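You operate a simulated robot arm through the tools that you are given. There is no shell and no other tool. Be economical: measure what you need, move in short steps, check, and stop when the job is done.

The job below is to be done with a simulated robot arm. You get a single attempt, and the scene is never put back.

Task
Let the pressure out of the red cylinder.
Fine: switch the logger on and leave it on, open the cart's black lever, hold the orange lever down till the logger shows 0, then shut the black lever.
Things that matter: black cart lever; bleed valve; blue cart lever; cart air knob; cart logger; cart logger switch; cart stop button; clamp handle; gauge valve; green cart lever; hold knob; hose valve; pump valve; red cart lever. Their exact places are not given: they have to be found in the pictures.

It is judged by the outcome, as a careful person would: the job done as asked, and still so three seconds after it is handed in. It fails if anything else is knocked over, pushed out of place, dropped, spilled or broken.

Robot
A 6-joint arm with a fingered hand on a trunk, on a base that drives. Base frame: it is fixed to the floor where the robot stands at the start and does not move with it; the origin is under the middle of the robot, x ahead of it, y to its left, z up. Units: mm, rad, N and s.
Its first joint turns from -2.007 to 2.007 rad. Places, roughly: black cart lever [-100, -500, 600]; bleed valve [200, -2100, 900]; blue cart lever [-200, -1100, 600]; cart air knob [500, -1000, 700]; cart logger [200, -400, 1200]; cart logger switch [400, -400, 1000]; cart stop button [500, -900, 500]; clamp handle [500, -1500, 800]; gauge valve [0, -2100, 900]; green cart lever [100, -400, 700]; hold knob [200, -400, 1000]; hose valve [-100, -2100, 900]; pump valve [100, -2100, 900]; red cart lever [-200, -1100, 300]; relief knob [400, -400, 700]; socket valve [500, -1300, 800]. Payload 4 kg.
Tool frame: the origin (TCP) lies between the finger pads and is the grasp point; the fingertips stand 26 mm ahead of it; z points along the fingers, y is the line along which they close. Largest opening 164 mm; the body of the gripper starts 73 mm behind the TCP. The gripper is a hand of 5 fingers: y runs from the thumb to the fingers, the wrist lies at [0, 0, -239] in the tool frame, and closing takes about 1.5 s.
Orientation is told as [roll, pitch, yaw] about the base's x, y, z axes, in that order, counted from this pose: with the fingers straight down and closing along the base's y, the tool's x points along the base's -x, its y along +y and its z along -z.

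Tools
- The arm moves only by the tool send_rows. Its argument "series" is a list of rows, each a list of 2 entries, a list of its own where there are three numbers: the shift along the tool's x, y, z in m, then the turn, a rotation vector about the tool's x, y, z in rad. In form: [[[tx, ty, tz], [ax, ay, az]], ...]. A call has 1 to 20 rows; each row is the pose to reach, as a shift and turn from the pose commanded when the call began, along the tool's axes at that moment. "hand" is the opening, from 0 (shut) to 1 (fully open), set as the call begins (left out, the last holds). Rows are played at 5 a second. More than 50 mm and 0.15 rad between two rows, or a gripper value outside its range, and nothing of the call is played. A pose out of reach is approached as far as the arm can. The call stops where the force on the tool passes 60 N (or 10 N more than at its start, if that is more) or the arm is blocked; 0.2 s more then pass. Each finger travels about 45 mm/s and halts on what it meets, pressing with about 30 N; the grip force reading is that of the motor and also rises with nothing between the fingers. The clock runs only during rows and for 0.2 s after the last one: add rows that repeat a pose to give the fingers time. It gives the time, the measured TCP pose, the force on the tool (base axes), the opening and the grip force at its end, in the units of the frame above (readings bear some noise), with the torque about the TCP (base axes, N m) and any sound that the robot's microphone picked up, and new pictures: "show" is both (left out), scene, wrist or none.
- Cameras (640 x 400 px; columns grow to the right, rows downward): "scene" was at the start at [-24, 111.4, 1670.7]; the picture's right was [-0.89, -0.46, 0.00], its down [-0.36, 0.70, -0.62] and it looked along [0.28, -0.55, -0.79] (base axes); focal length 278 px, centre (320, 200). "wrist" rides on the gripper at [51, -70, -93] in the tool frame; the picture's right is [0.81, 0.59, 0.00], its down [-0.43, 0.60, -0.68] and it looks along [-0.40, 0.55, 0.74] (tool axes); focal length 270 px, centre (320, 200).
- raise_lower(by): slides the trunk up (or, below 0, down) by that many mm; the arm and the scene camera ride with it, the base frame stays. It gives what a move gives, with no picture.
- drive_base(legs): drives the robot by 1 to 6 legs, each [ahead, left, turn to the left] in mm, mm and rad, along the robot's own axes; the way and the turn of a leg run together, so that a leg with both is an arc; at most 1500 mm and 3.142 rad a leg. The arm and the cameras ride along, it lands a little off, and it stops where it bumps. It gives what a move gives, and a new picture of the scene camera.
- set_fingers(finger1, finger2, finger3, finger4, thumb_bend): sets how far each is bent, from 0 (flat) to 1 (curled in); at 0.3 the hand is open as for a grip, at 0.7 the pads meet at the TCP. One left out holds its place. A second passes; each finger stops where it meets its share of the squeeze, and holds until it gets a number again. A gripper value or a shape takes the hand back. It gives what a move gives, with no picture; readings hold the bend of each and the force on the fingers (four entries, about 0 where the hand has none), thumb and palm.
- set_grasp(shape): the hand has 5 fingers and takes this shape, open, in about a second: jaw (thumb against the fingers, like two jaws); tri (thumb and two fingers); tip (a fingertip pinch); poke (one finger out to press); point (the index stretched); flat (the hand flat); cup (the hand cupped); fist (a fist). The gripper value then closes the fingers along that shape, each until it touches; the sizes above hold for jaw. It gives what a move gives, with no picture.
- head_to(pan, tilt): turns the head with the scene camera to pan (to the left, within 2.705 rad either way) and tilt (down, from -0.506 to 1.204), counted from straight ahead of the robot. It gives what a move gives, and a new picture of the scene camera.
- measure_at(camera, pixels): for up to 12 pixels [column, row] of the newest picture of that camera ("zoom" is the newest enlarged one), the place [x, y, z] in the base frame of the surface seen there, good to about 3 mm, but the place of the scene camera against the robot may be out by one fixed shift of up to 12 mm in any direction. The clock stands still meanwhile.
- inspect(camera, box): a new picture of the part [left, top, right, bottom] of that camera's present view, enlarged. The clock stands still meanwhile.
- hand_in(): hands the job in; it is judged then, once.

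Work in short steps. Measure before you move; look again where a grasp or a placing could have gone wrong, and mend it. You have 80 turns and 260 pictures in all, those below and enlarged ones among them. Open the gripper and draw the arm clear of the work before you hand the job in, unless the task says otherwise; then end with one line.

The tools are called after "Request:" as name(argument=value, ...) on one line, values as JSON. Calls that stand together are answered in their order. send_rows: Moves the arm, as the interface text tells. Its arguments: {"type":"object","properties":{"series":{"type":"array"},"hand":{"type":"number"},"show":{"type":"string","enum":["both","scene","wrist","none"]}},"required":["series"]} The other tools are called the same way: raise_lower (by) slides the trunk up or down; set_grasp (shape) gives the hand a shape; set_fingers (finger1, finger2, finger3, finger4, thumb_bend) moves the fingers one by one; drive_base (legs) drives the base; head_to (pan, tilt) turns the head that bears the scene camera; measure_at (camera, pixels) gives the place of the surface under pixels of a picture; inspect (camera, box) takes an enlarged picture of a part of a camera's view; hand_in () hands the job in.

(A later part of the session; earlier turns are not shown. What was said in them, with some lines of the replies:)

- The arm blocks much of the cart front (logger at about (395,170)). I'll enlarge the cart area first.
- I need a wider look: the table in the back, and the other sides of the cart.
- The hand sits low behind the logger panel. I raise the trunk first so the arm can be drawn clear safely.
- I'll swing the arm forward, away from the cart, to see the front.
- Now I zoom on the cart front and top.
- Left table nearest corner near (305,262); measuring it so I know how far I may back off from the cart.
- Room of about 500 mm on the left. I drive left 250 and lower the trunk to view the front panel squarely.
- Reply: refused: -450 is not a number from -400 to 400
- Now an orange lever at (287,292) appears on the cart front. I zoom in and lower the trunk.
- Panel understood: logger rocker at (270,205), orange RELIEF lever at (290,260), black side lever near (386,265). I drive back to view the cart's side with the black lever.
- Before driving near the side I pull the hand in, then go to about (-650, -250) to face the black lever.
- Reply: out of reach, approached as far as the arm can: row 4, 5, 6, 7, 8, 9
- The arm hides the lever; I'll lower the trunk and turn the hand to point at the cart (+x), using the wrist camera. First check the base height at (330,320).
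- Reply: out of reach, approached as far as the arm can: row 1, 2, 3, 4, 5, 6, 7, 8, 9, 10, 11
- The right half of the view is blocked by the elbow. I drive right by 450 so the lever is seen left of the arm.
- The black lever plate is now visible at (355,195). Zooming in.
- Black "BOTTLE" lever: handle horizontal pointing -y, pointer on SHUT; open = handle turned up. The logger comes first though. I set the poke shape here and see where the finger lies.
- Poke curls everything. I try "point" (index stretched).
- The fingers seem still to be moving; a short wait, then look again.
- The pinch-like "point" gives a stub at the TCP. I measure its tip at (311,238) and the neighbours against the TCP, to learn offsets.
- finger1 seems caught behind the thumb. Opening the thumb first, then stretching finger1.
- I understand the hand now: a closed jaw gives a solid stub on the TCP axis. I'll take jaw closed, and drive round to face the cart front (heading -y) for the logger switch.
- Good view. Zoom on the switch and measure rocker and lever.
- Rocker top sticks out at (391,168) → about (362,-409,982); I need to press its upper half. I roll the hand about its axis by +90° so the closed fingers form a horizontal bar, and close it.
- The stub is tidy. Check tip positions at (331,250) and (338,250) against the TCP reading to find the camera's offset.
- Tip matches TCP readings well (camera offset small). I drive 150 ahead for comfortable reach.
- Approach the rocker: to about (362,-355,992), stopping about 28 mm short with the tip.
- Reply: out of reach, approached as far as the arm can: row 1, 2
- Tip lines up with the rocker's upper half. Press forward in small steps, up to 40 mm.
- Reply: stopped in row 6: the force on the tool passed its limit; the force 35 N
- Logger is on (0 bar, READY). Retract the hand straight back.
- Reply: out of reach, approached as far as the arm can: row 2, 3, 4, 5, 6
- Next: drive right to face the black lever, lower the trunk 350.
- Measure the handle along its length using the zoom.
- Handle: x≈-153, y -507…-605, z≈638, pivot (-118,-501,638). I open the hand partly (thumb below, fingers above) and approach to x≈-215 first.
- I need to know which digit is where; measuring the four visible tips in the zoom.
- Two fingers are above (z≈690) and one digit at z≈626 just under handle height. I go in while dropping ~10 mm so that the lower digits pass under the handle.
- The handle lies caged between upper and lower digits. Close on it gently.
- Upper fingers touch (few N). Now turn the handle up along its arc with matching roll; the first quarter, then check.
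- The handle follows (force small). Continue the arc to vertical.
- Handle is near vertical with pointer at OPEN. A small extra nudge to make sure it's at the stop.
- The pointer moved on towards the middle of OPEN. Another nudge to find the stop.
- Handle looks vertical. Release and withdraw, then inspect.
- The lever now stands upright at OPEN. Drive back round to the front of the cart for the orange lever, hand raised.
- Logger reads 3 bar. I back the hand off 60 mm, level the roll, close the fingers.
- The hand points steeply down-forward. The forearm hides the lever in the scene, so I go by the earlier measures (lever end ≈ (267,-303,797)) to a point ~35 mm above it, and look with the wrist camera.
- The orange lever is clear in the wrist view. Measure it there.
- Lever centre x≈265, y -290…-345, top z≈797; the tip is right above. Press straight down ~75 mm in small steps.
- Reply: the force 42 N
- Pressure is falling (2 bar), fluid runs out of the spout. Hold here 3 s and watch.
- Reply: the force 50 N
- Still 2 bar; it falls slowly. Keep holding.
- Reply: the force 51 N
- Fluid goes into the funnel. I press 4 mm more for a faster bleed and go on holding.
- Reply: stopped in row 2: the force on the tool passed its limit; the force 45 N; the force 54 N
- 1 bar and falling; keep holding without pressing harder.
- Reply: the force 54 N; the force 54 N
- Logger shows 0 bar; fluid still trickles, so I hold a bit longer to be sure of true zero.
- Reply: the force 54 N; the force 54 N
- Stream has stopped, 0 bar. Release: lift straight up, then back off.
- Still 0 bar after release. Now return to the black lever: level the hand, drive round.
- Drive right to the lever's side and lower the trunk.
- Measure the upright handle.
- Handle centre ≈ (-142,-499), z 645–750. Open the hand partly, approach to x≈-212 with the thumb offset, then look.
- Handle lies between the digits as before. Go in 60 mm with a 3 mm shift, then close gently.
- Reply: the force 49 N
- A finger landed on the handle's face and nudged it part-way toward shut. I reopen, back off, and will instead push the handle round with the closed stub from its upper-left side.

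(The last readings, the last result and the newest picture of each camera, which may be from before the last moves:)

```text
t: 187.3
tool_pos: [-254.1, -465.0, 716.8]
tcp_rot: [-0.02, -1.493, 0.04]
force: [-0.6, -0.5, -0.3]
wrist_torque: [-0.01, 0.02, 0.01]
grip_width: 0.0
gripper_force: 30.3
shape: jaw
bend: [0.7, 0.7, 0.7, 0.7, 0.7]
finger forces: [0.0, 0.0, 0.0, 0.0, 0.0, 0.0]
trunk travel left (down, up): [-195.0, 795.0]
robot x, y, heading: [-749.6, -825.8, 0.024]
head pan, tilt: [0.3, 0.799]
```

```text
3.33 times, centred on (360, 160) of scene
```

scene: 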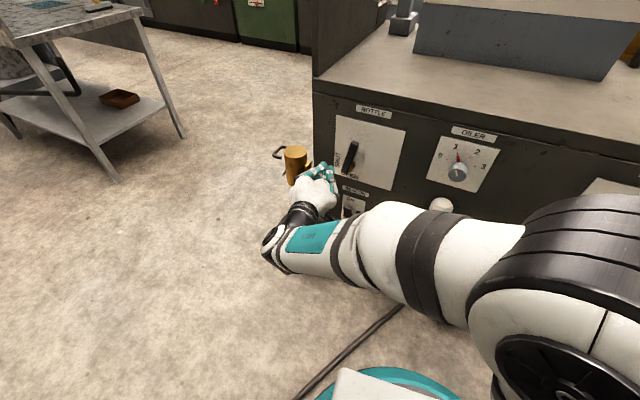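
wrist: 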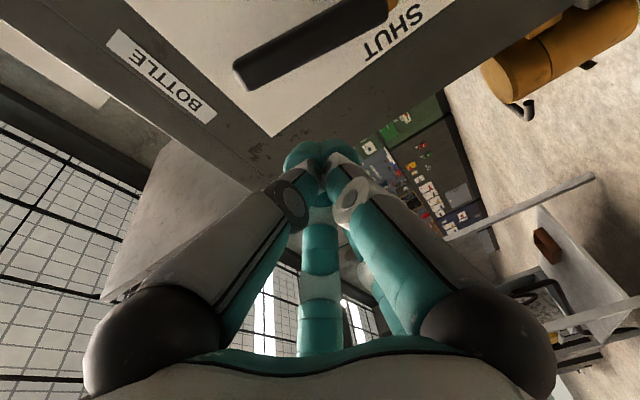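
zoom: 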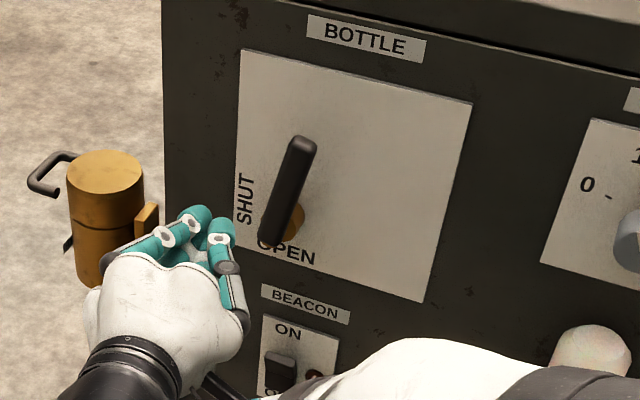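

Handle is at about 65°. Insert the stub to its left, then sweep right/down along the arc.

Request:
send_rows(series=[[[-0.002, 0, 0.026], [0, 0, 0]], [[-0.004, 0, 0.052], [0, 0, 0]], [[-0.005, 0, 0.078], [0, 0, 0]], [[-0.006, 0, 0.102], [0, 0, 0]]], show="none")

Request:
send_rows(series=[[[-0.0019, -0.015, -0.0019], [0, 0, 0]], [[-0.0038, -0.028, -0.0038], [0, 0, 0]], [[-0.0037, -0.039, -0.005], [0, 0, 0]], [[-0.0036, -0.049, -0.0061], [0, 0, 0]], [[0, -0.06, -0.007], [0, 0, 0]], [[0.0035, -0.07, -0.008], [0, 0, 0]]])

Request:
inspect(camera="scene", box=[300, 100, 420, 220])

```text
t: 188.3
tool_pos: [-152.6, -464.0, 714.0]
tcp_rot: [-0.025, -1.496, 0.044]
force: [0.3, 0.6, 0.7]
wrist_torque: [0.02, 0.05, -0.02]
grip_width: 0.2
gripper_force: 29.8
shape: jaw
bend: [0.7, 0.7, 0.7, 0.7, 0.7]
finger forces: [0.1, 0.0, 0.0, 0.0, 0.0, 0.0]
trunk travel left (down, up): [-195.0, 795.0]
robot x, y, heading: [-750.8, -823.2, 0.019]
head pan, tilt: [0.3, 0.799]
```

```text
t: 189.7
tool_pos: [-160.4, -532.1, 712.2]
tcp_rot: [-0.023, -1.496, 0.044]
force: [0.4, 0.3, 1.3]
wrist_torque: [0.01, 0.01, -0.01]
grip_width: 0.0
gripper_force: 29.8
shape: jaw
bend: [0.7, 0.7, 0.7, 0.7, 0.7]
finger forces: [0.9, 0.1, 0.0, 0.0, 0.1, 0.1]
trunk travel left (down, up): [-195.0, 795.0]
robot x, y, heading: [-749.4, -824.0, 0.022]
head pan, tilt: [0.3, 0.799]
```

scene: 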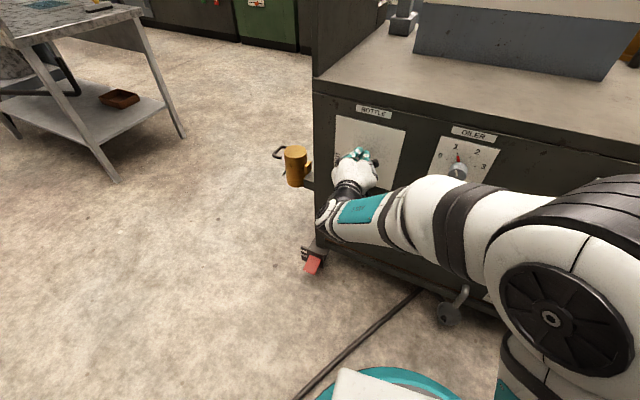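
wrist: 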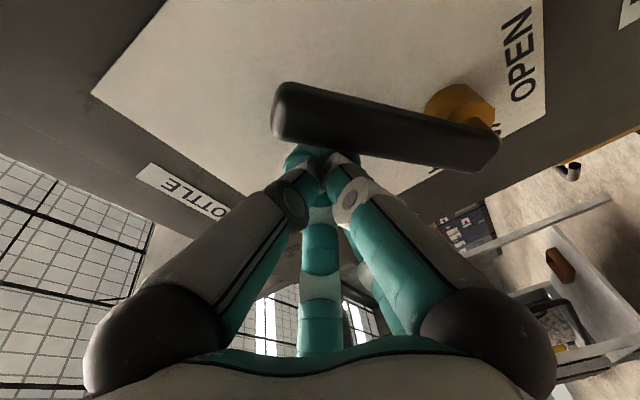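

```text
3.33 times, centred on (360, 160) of scene
```

zoom: 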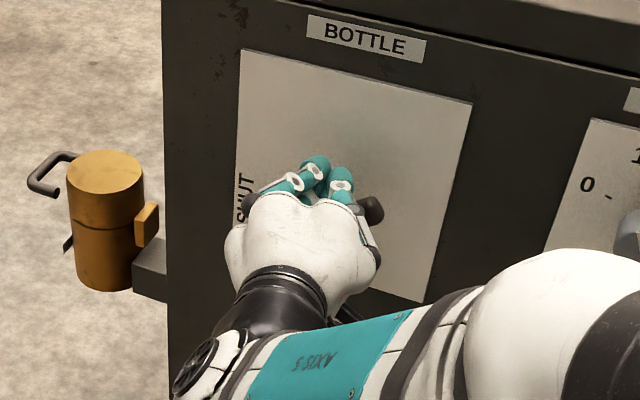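

The stub pushes the handle (now ~35–40°). Continue down to horizontal and a bit beyond until the stop.

Request:
send_rows(series=[[[0.006, -0.009, -0.001], [0, 0, 0]], [[0.012, -0.018, -0.0014], [0, 0, 0]], [[0.021, -0.025, -0.0013], [0, 0, 0]], [[0.03, -0.032, -0.0012], [0, 0, 0]], [[0.04, -0.037, -0.001], [0, 0, 0]], [[0.05, -0.041, -0.0008], [0, 0, 0]], [[0.054, -0.042, -0.0005], [0, 0, 0]], [[0.058, -0.043, -0.0003], [0, 0, 0]], [[0.062, -0.0435, 0], [0, 0, 0]], [[0.066, -0.044, 0.0003], [0, 0, 0]]])

Request:
inspect(camera="scene", box=[300, 100, 420, 220])

```text
t: 191.9
tool_pos: [-164.8, -575.4, 652.1]
tcp_rot: [0.016, -1.506, 0.001]
force: [-6.9, 2.1, 38.6]
wrist_torque: [-0.17, -0.27, -0.03]
grip_width: 0.0
gripper_force: 29.7
shape: jaw
bend: [0.7, 0.7, 0.7, 0.7, 0.7]
finger forces: [0.1, 0.1, 0.0, 0.0, 15.0, 0.1]
trunk travel left (down, up): [-195.0, 795.0]
robot x, y, heading: [-751.0, -822.8, 0.018]
head pan, tilt: [0.3, 0.799]
```

scene: 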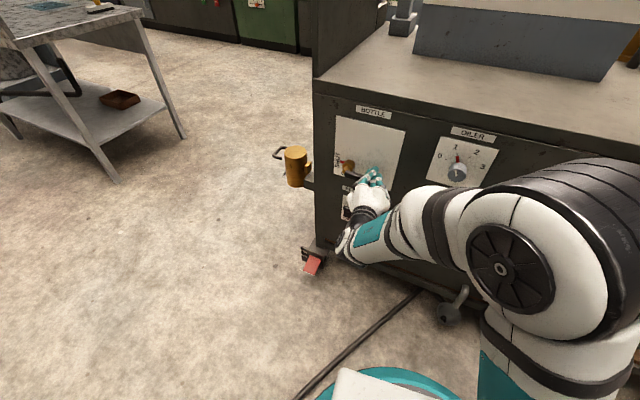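
wrist: 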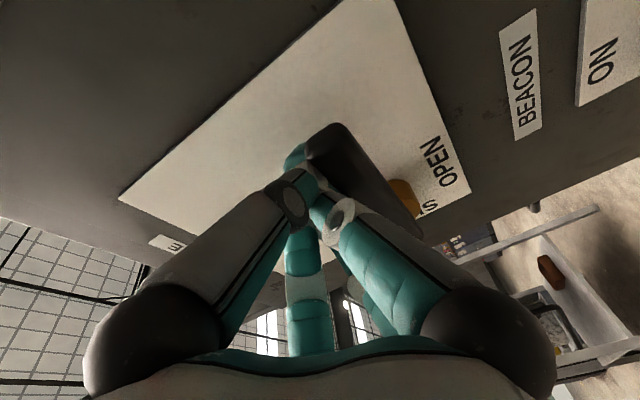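

```text
3.33 times, centred on (360, 160) of scene
```

zoom: 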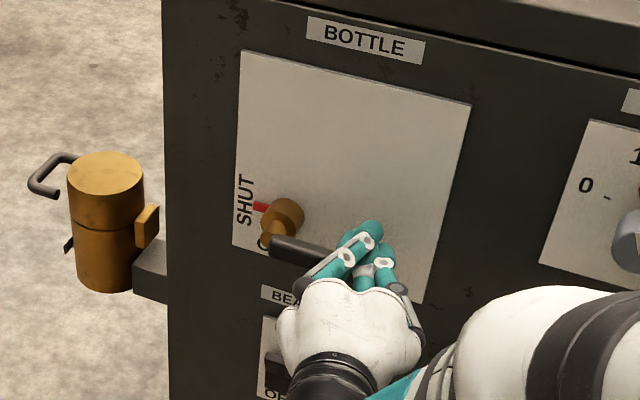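

Stop reached (38 N), pointer at SHUT. Lift slightly and withdraw.

Request:
send_rows(series=[[[-0.012, 0, 0], [0, 0, 0]], [[-0.025, 0, 0], [0, 0, 0]], [[-0.03, 0, -0.03], [0, 0, 0]], [[-0.03, 0, -0.065], [0, 0, 0]], [[-0.03, 0, -0.1], [0, 0, 0]], [[-0.03, 0, -0.135], [0, 0, 0]], [[-0.03, 0, -0.165], [0, 0, 0]]], hand=0, show="scene")

Request:
inspect(camera="scene", box=[300, 100, 420, 220])

```text
t: 193.5
tool_pos: [-316.5, -561.2, 687.4]
tcp_rot: [-0.027, -1.495, 0.047]
force: [0.3, -0.3, -0.5]
wrist_torque: [0.0, 0.0, -0.03]
grip_width: 0.2
gripper_force: 29.8
shape: jaw
bend: [0.7, 0.7, 0.7, 0.7, 0.7]
finger forces: [0.0, 0.0, 0.1, 0.0, 0.0, 0.1]
out of reach, approached as far as the arm can: row 6, 7
trunk travel left (down, up): [-195.0, 795.0]
robot x, y, heading: [-754.3, -825.5, 0.017]
head pan, tilt: [0.3, 0.799]
```

scene: 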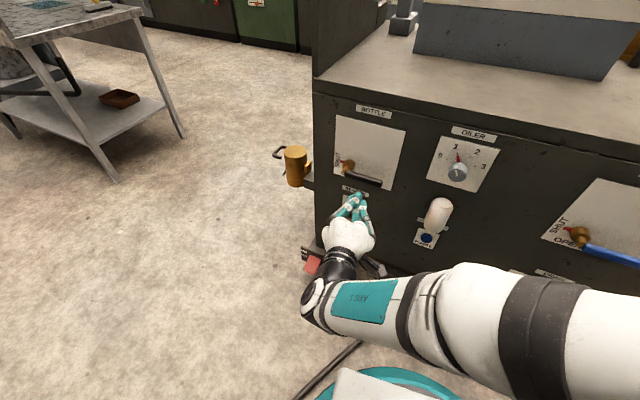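

```text
3.33 times, centred on (360, 160) of scene
```

zoom: 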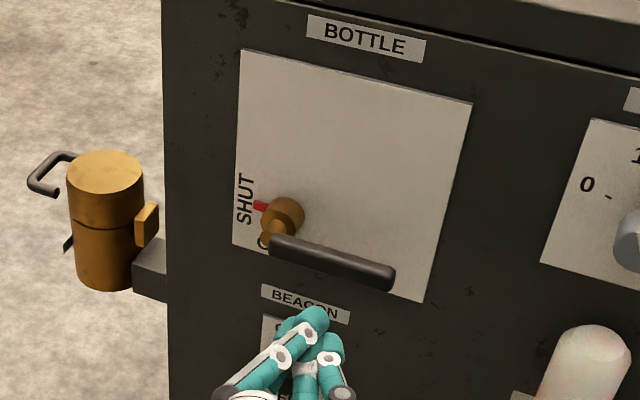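

The lever is back at SHUT exactly as at the start. I open the hand, drive clear and check the logger once more.

Request:
drive_base(legs=[[-50, 0, 0], [0, 1080, 0]])

Request:
raise_lower(by=300)

Request:
send_rows(series=[[[0, 0, 0], [0, 0, 0]], [[0, 0, 0], [0, 0, 0]], [[0, 0, 0], [0, 0, 0]], [[0, 0, 0], [0, 0, 0]], [[0, 0, 0], [0, 0, 0]], [[0, 0, 0], [0, 0, 0]]], hand=1, show="none")

Request:
head_to(pan=-0.6, tilt=0.6)

```text
t: 199.6
tool_pos: [-394.3, 529.3, 686.7]
tcp_rot: [-0.023, -1.494, 0.051]
force: [-0.2, 0.1, -0.4]
wrist_torque: [0.0, -0.02, 0.0]
grip_width: 0.0
gripper_force: 30.1
shape: jaw
bend: [0.7, 0.7, 0.7, 0.7, 0.7]
finger forces: [0.0, 0.0, 0.0, 0.0, 0.0, 0.0]
trunk travel left (down, up): [-195.0, 795.0]
robot x, y, heading: [-829.4, 261.3, 0.035]
head pan, tilt: [0.3, 0.799]
```

scene: 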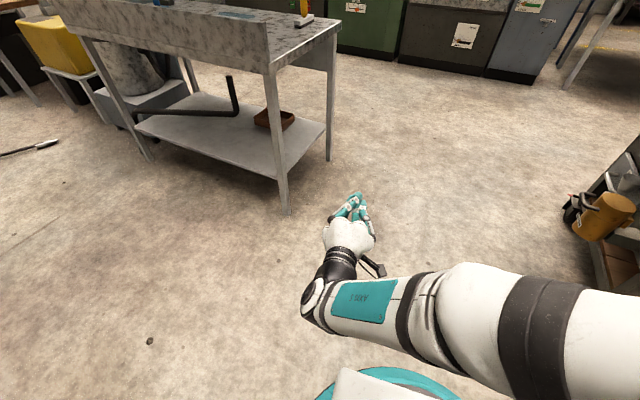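

```text
t: 202.6
tool_pos: [-394.3, 527.7, 988.2]
tcp_rot: [-0.024, -1.495, 0.05]
force: [0.2, 0.4, -0.4]
wrist_torque: [0.03, -0.02, -0.02]
grip_width: 0.0
gripper_force: 30.1
shape: jaw
bend: [0.7, 0.7, 0.7, 0.7, 0.7]
finger forces: [0.0, 0.0, 0.0, 0.0, 0.0, 0.1]
trunk travel left (down, up): [-495.0, 495.0]
robot x, y, heading: [-833.2, 261.2, 0.027]
head pan, tilt: [0.3, 0.799]
```

```text
t: 204.0
tool_pos: [-394.0, 528.0, 988.7]
tcp_rot: [-0.023, -1.495, 0.05]
force: [-0.6, 0.4, -0.6]
wrist_torque: [0.02, 0.01, 0.02]
grip_width: 163.8
gripper_force: 0.1
shape: jaw
bend: [0.3, 0.3, 0.3, 0.3, 0.3]
finger forces: [0.0, 0.0, 0.1, 0.0, 0.0, 0.0]
trunk travel left (down, up): [-495.0, 495.0]
robot x, y, heading: [-830.5, 257.8, 0.029]
head pan, tilt: [0.3, 0.799]
```

```text
t: 205.2
tool_pos: [-395.1, 527.8, 988.2]
tcp_rot: [-0.022, -1.493, 0.052]
force: [0.1, -0.1, 0.3]
wrist_torque: [0.02, 0.0, -0.02]
grip_width: 164.0
gripper_force: 0.1
shape: jaw
bend: [0.3, 0.3, 0.3, 0.3, 0.3]
finger forces: [0.0, 0.0, 0.1, 0.0, 0.0, 0.0]
trunk travel left (down, up): [-495.0, 495.0]
robot x, y, heading: [-829.9, 258.2, 0.034]
head pan, tilt: [-0.6, 0.6]
```

scene: 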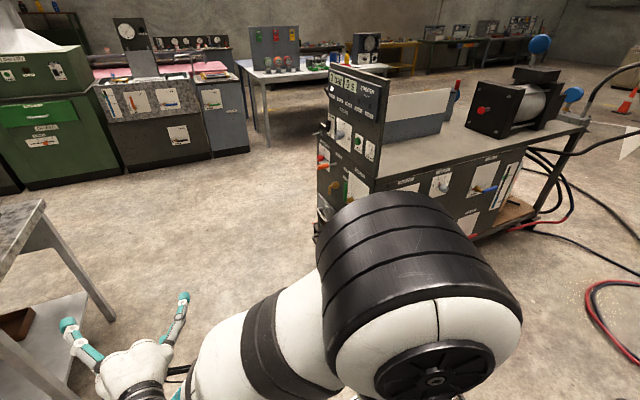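

Request:
inspect(camera="scene", box=[310, 60, 410, 230])

Request:
inspect(camera="scene", box=[320, 65, 390, 110])

```text
2.35 times, centred on (360, 145) of scene
```

zoom: 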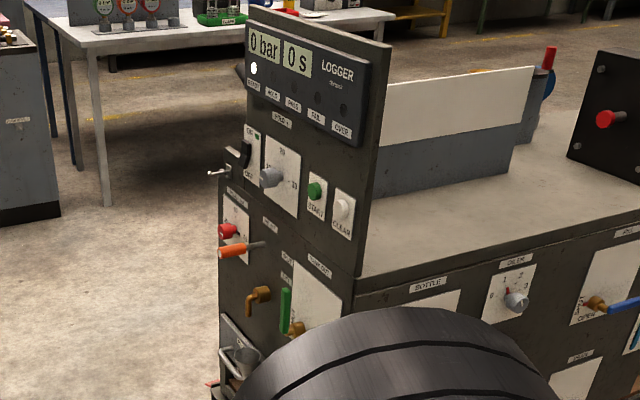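

```text
8.89 times, centred on (355, 88) of scene
```

zoom: 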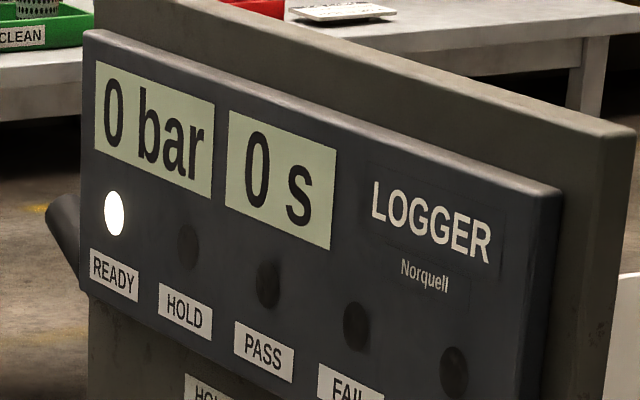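

The logger is on and shows 0 bar, the orange lever is back up, the black lever is shut, and the hand is open and clear of the cart. Handing in.

Request:
hand_in()

```text
The job is handed in.
```

The pressure is out of the red cylinder: the logger was switched on and left on, the orange lever was held down until it read 0 bar, the reading stayed at 0 after release, and the black lever is shut again.
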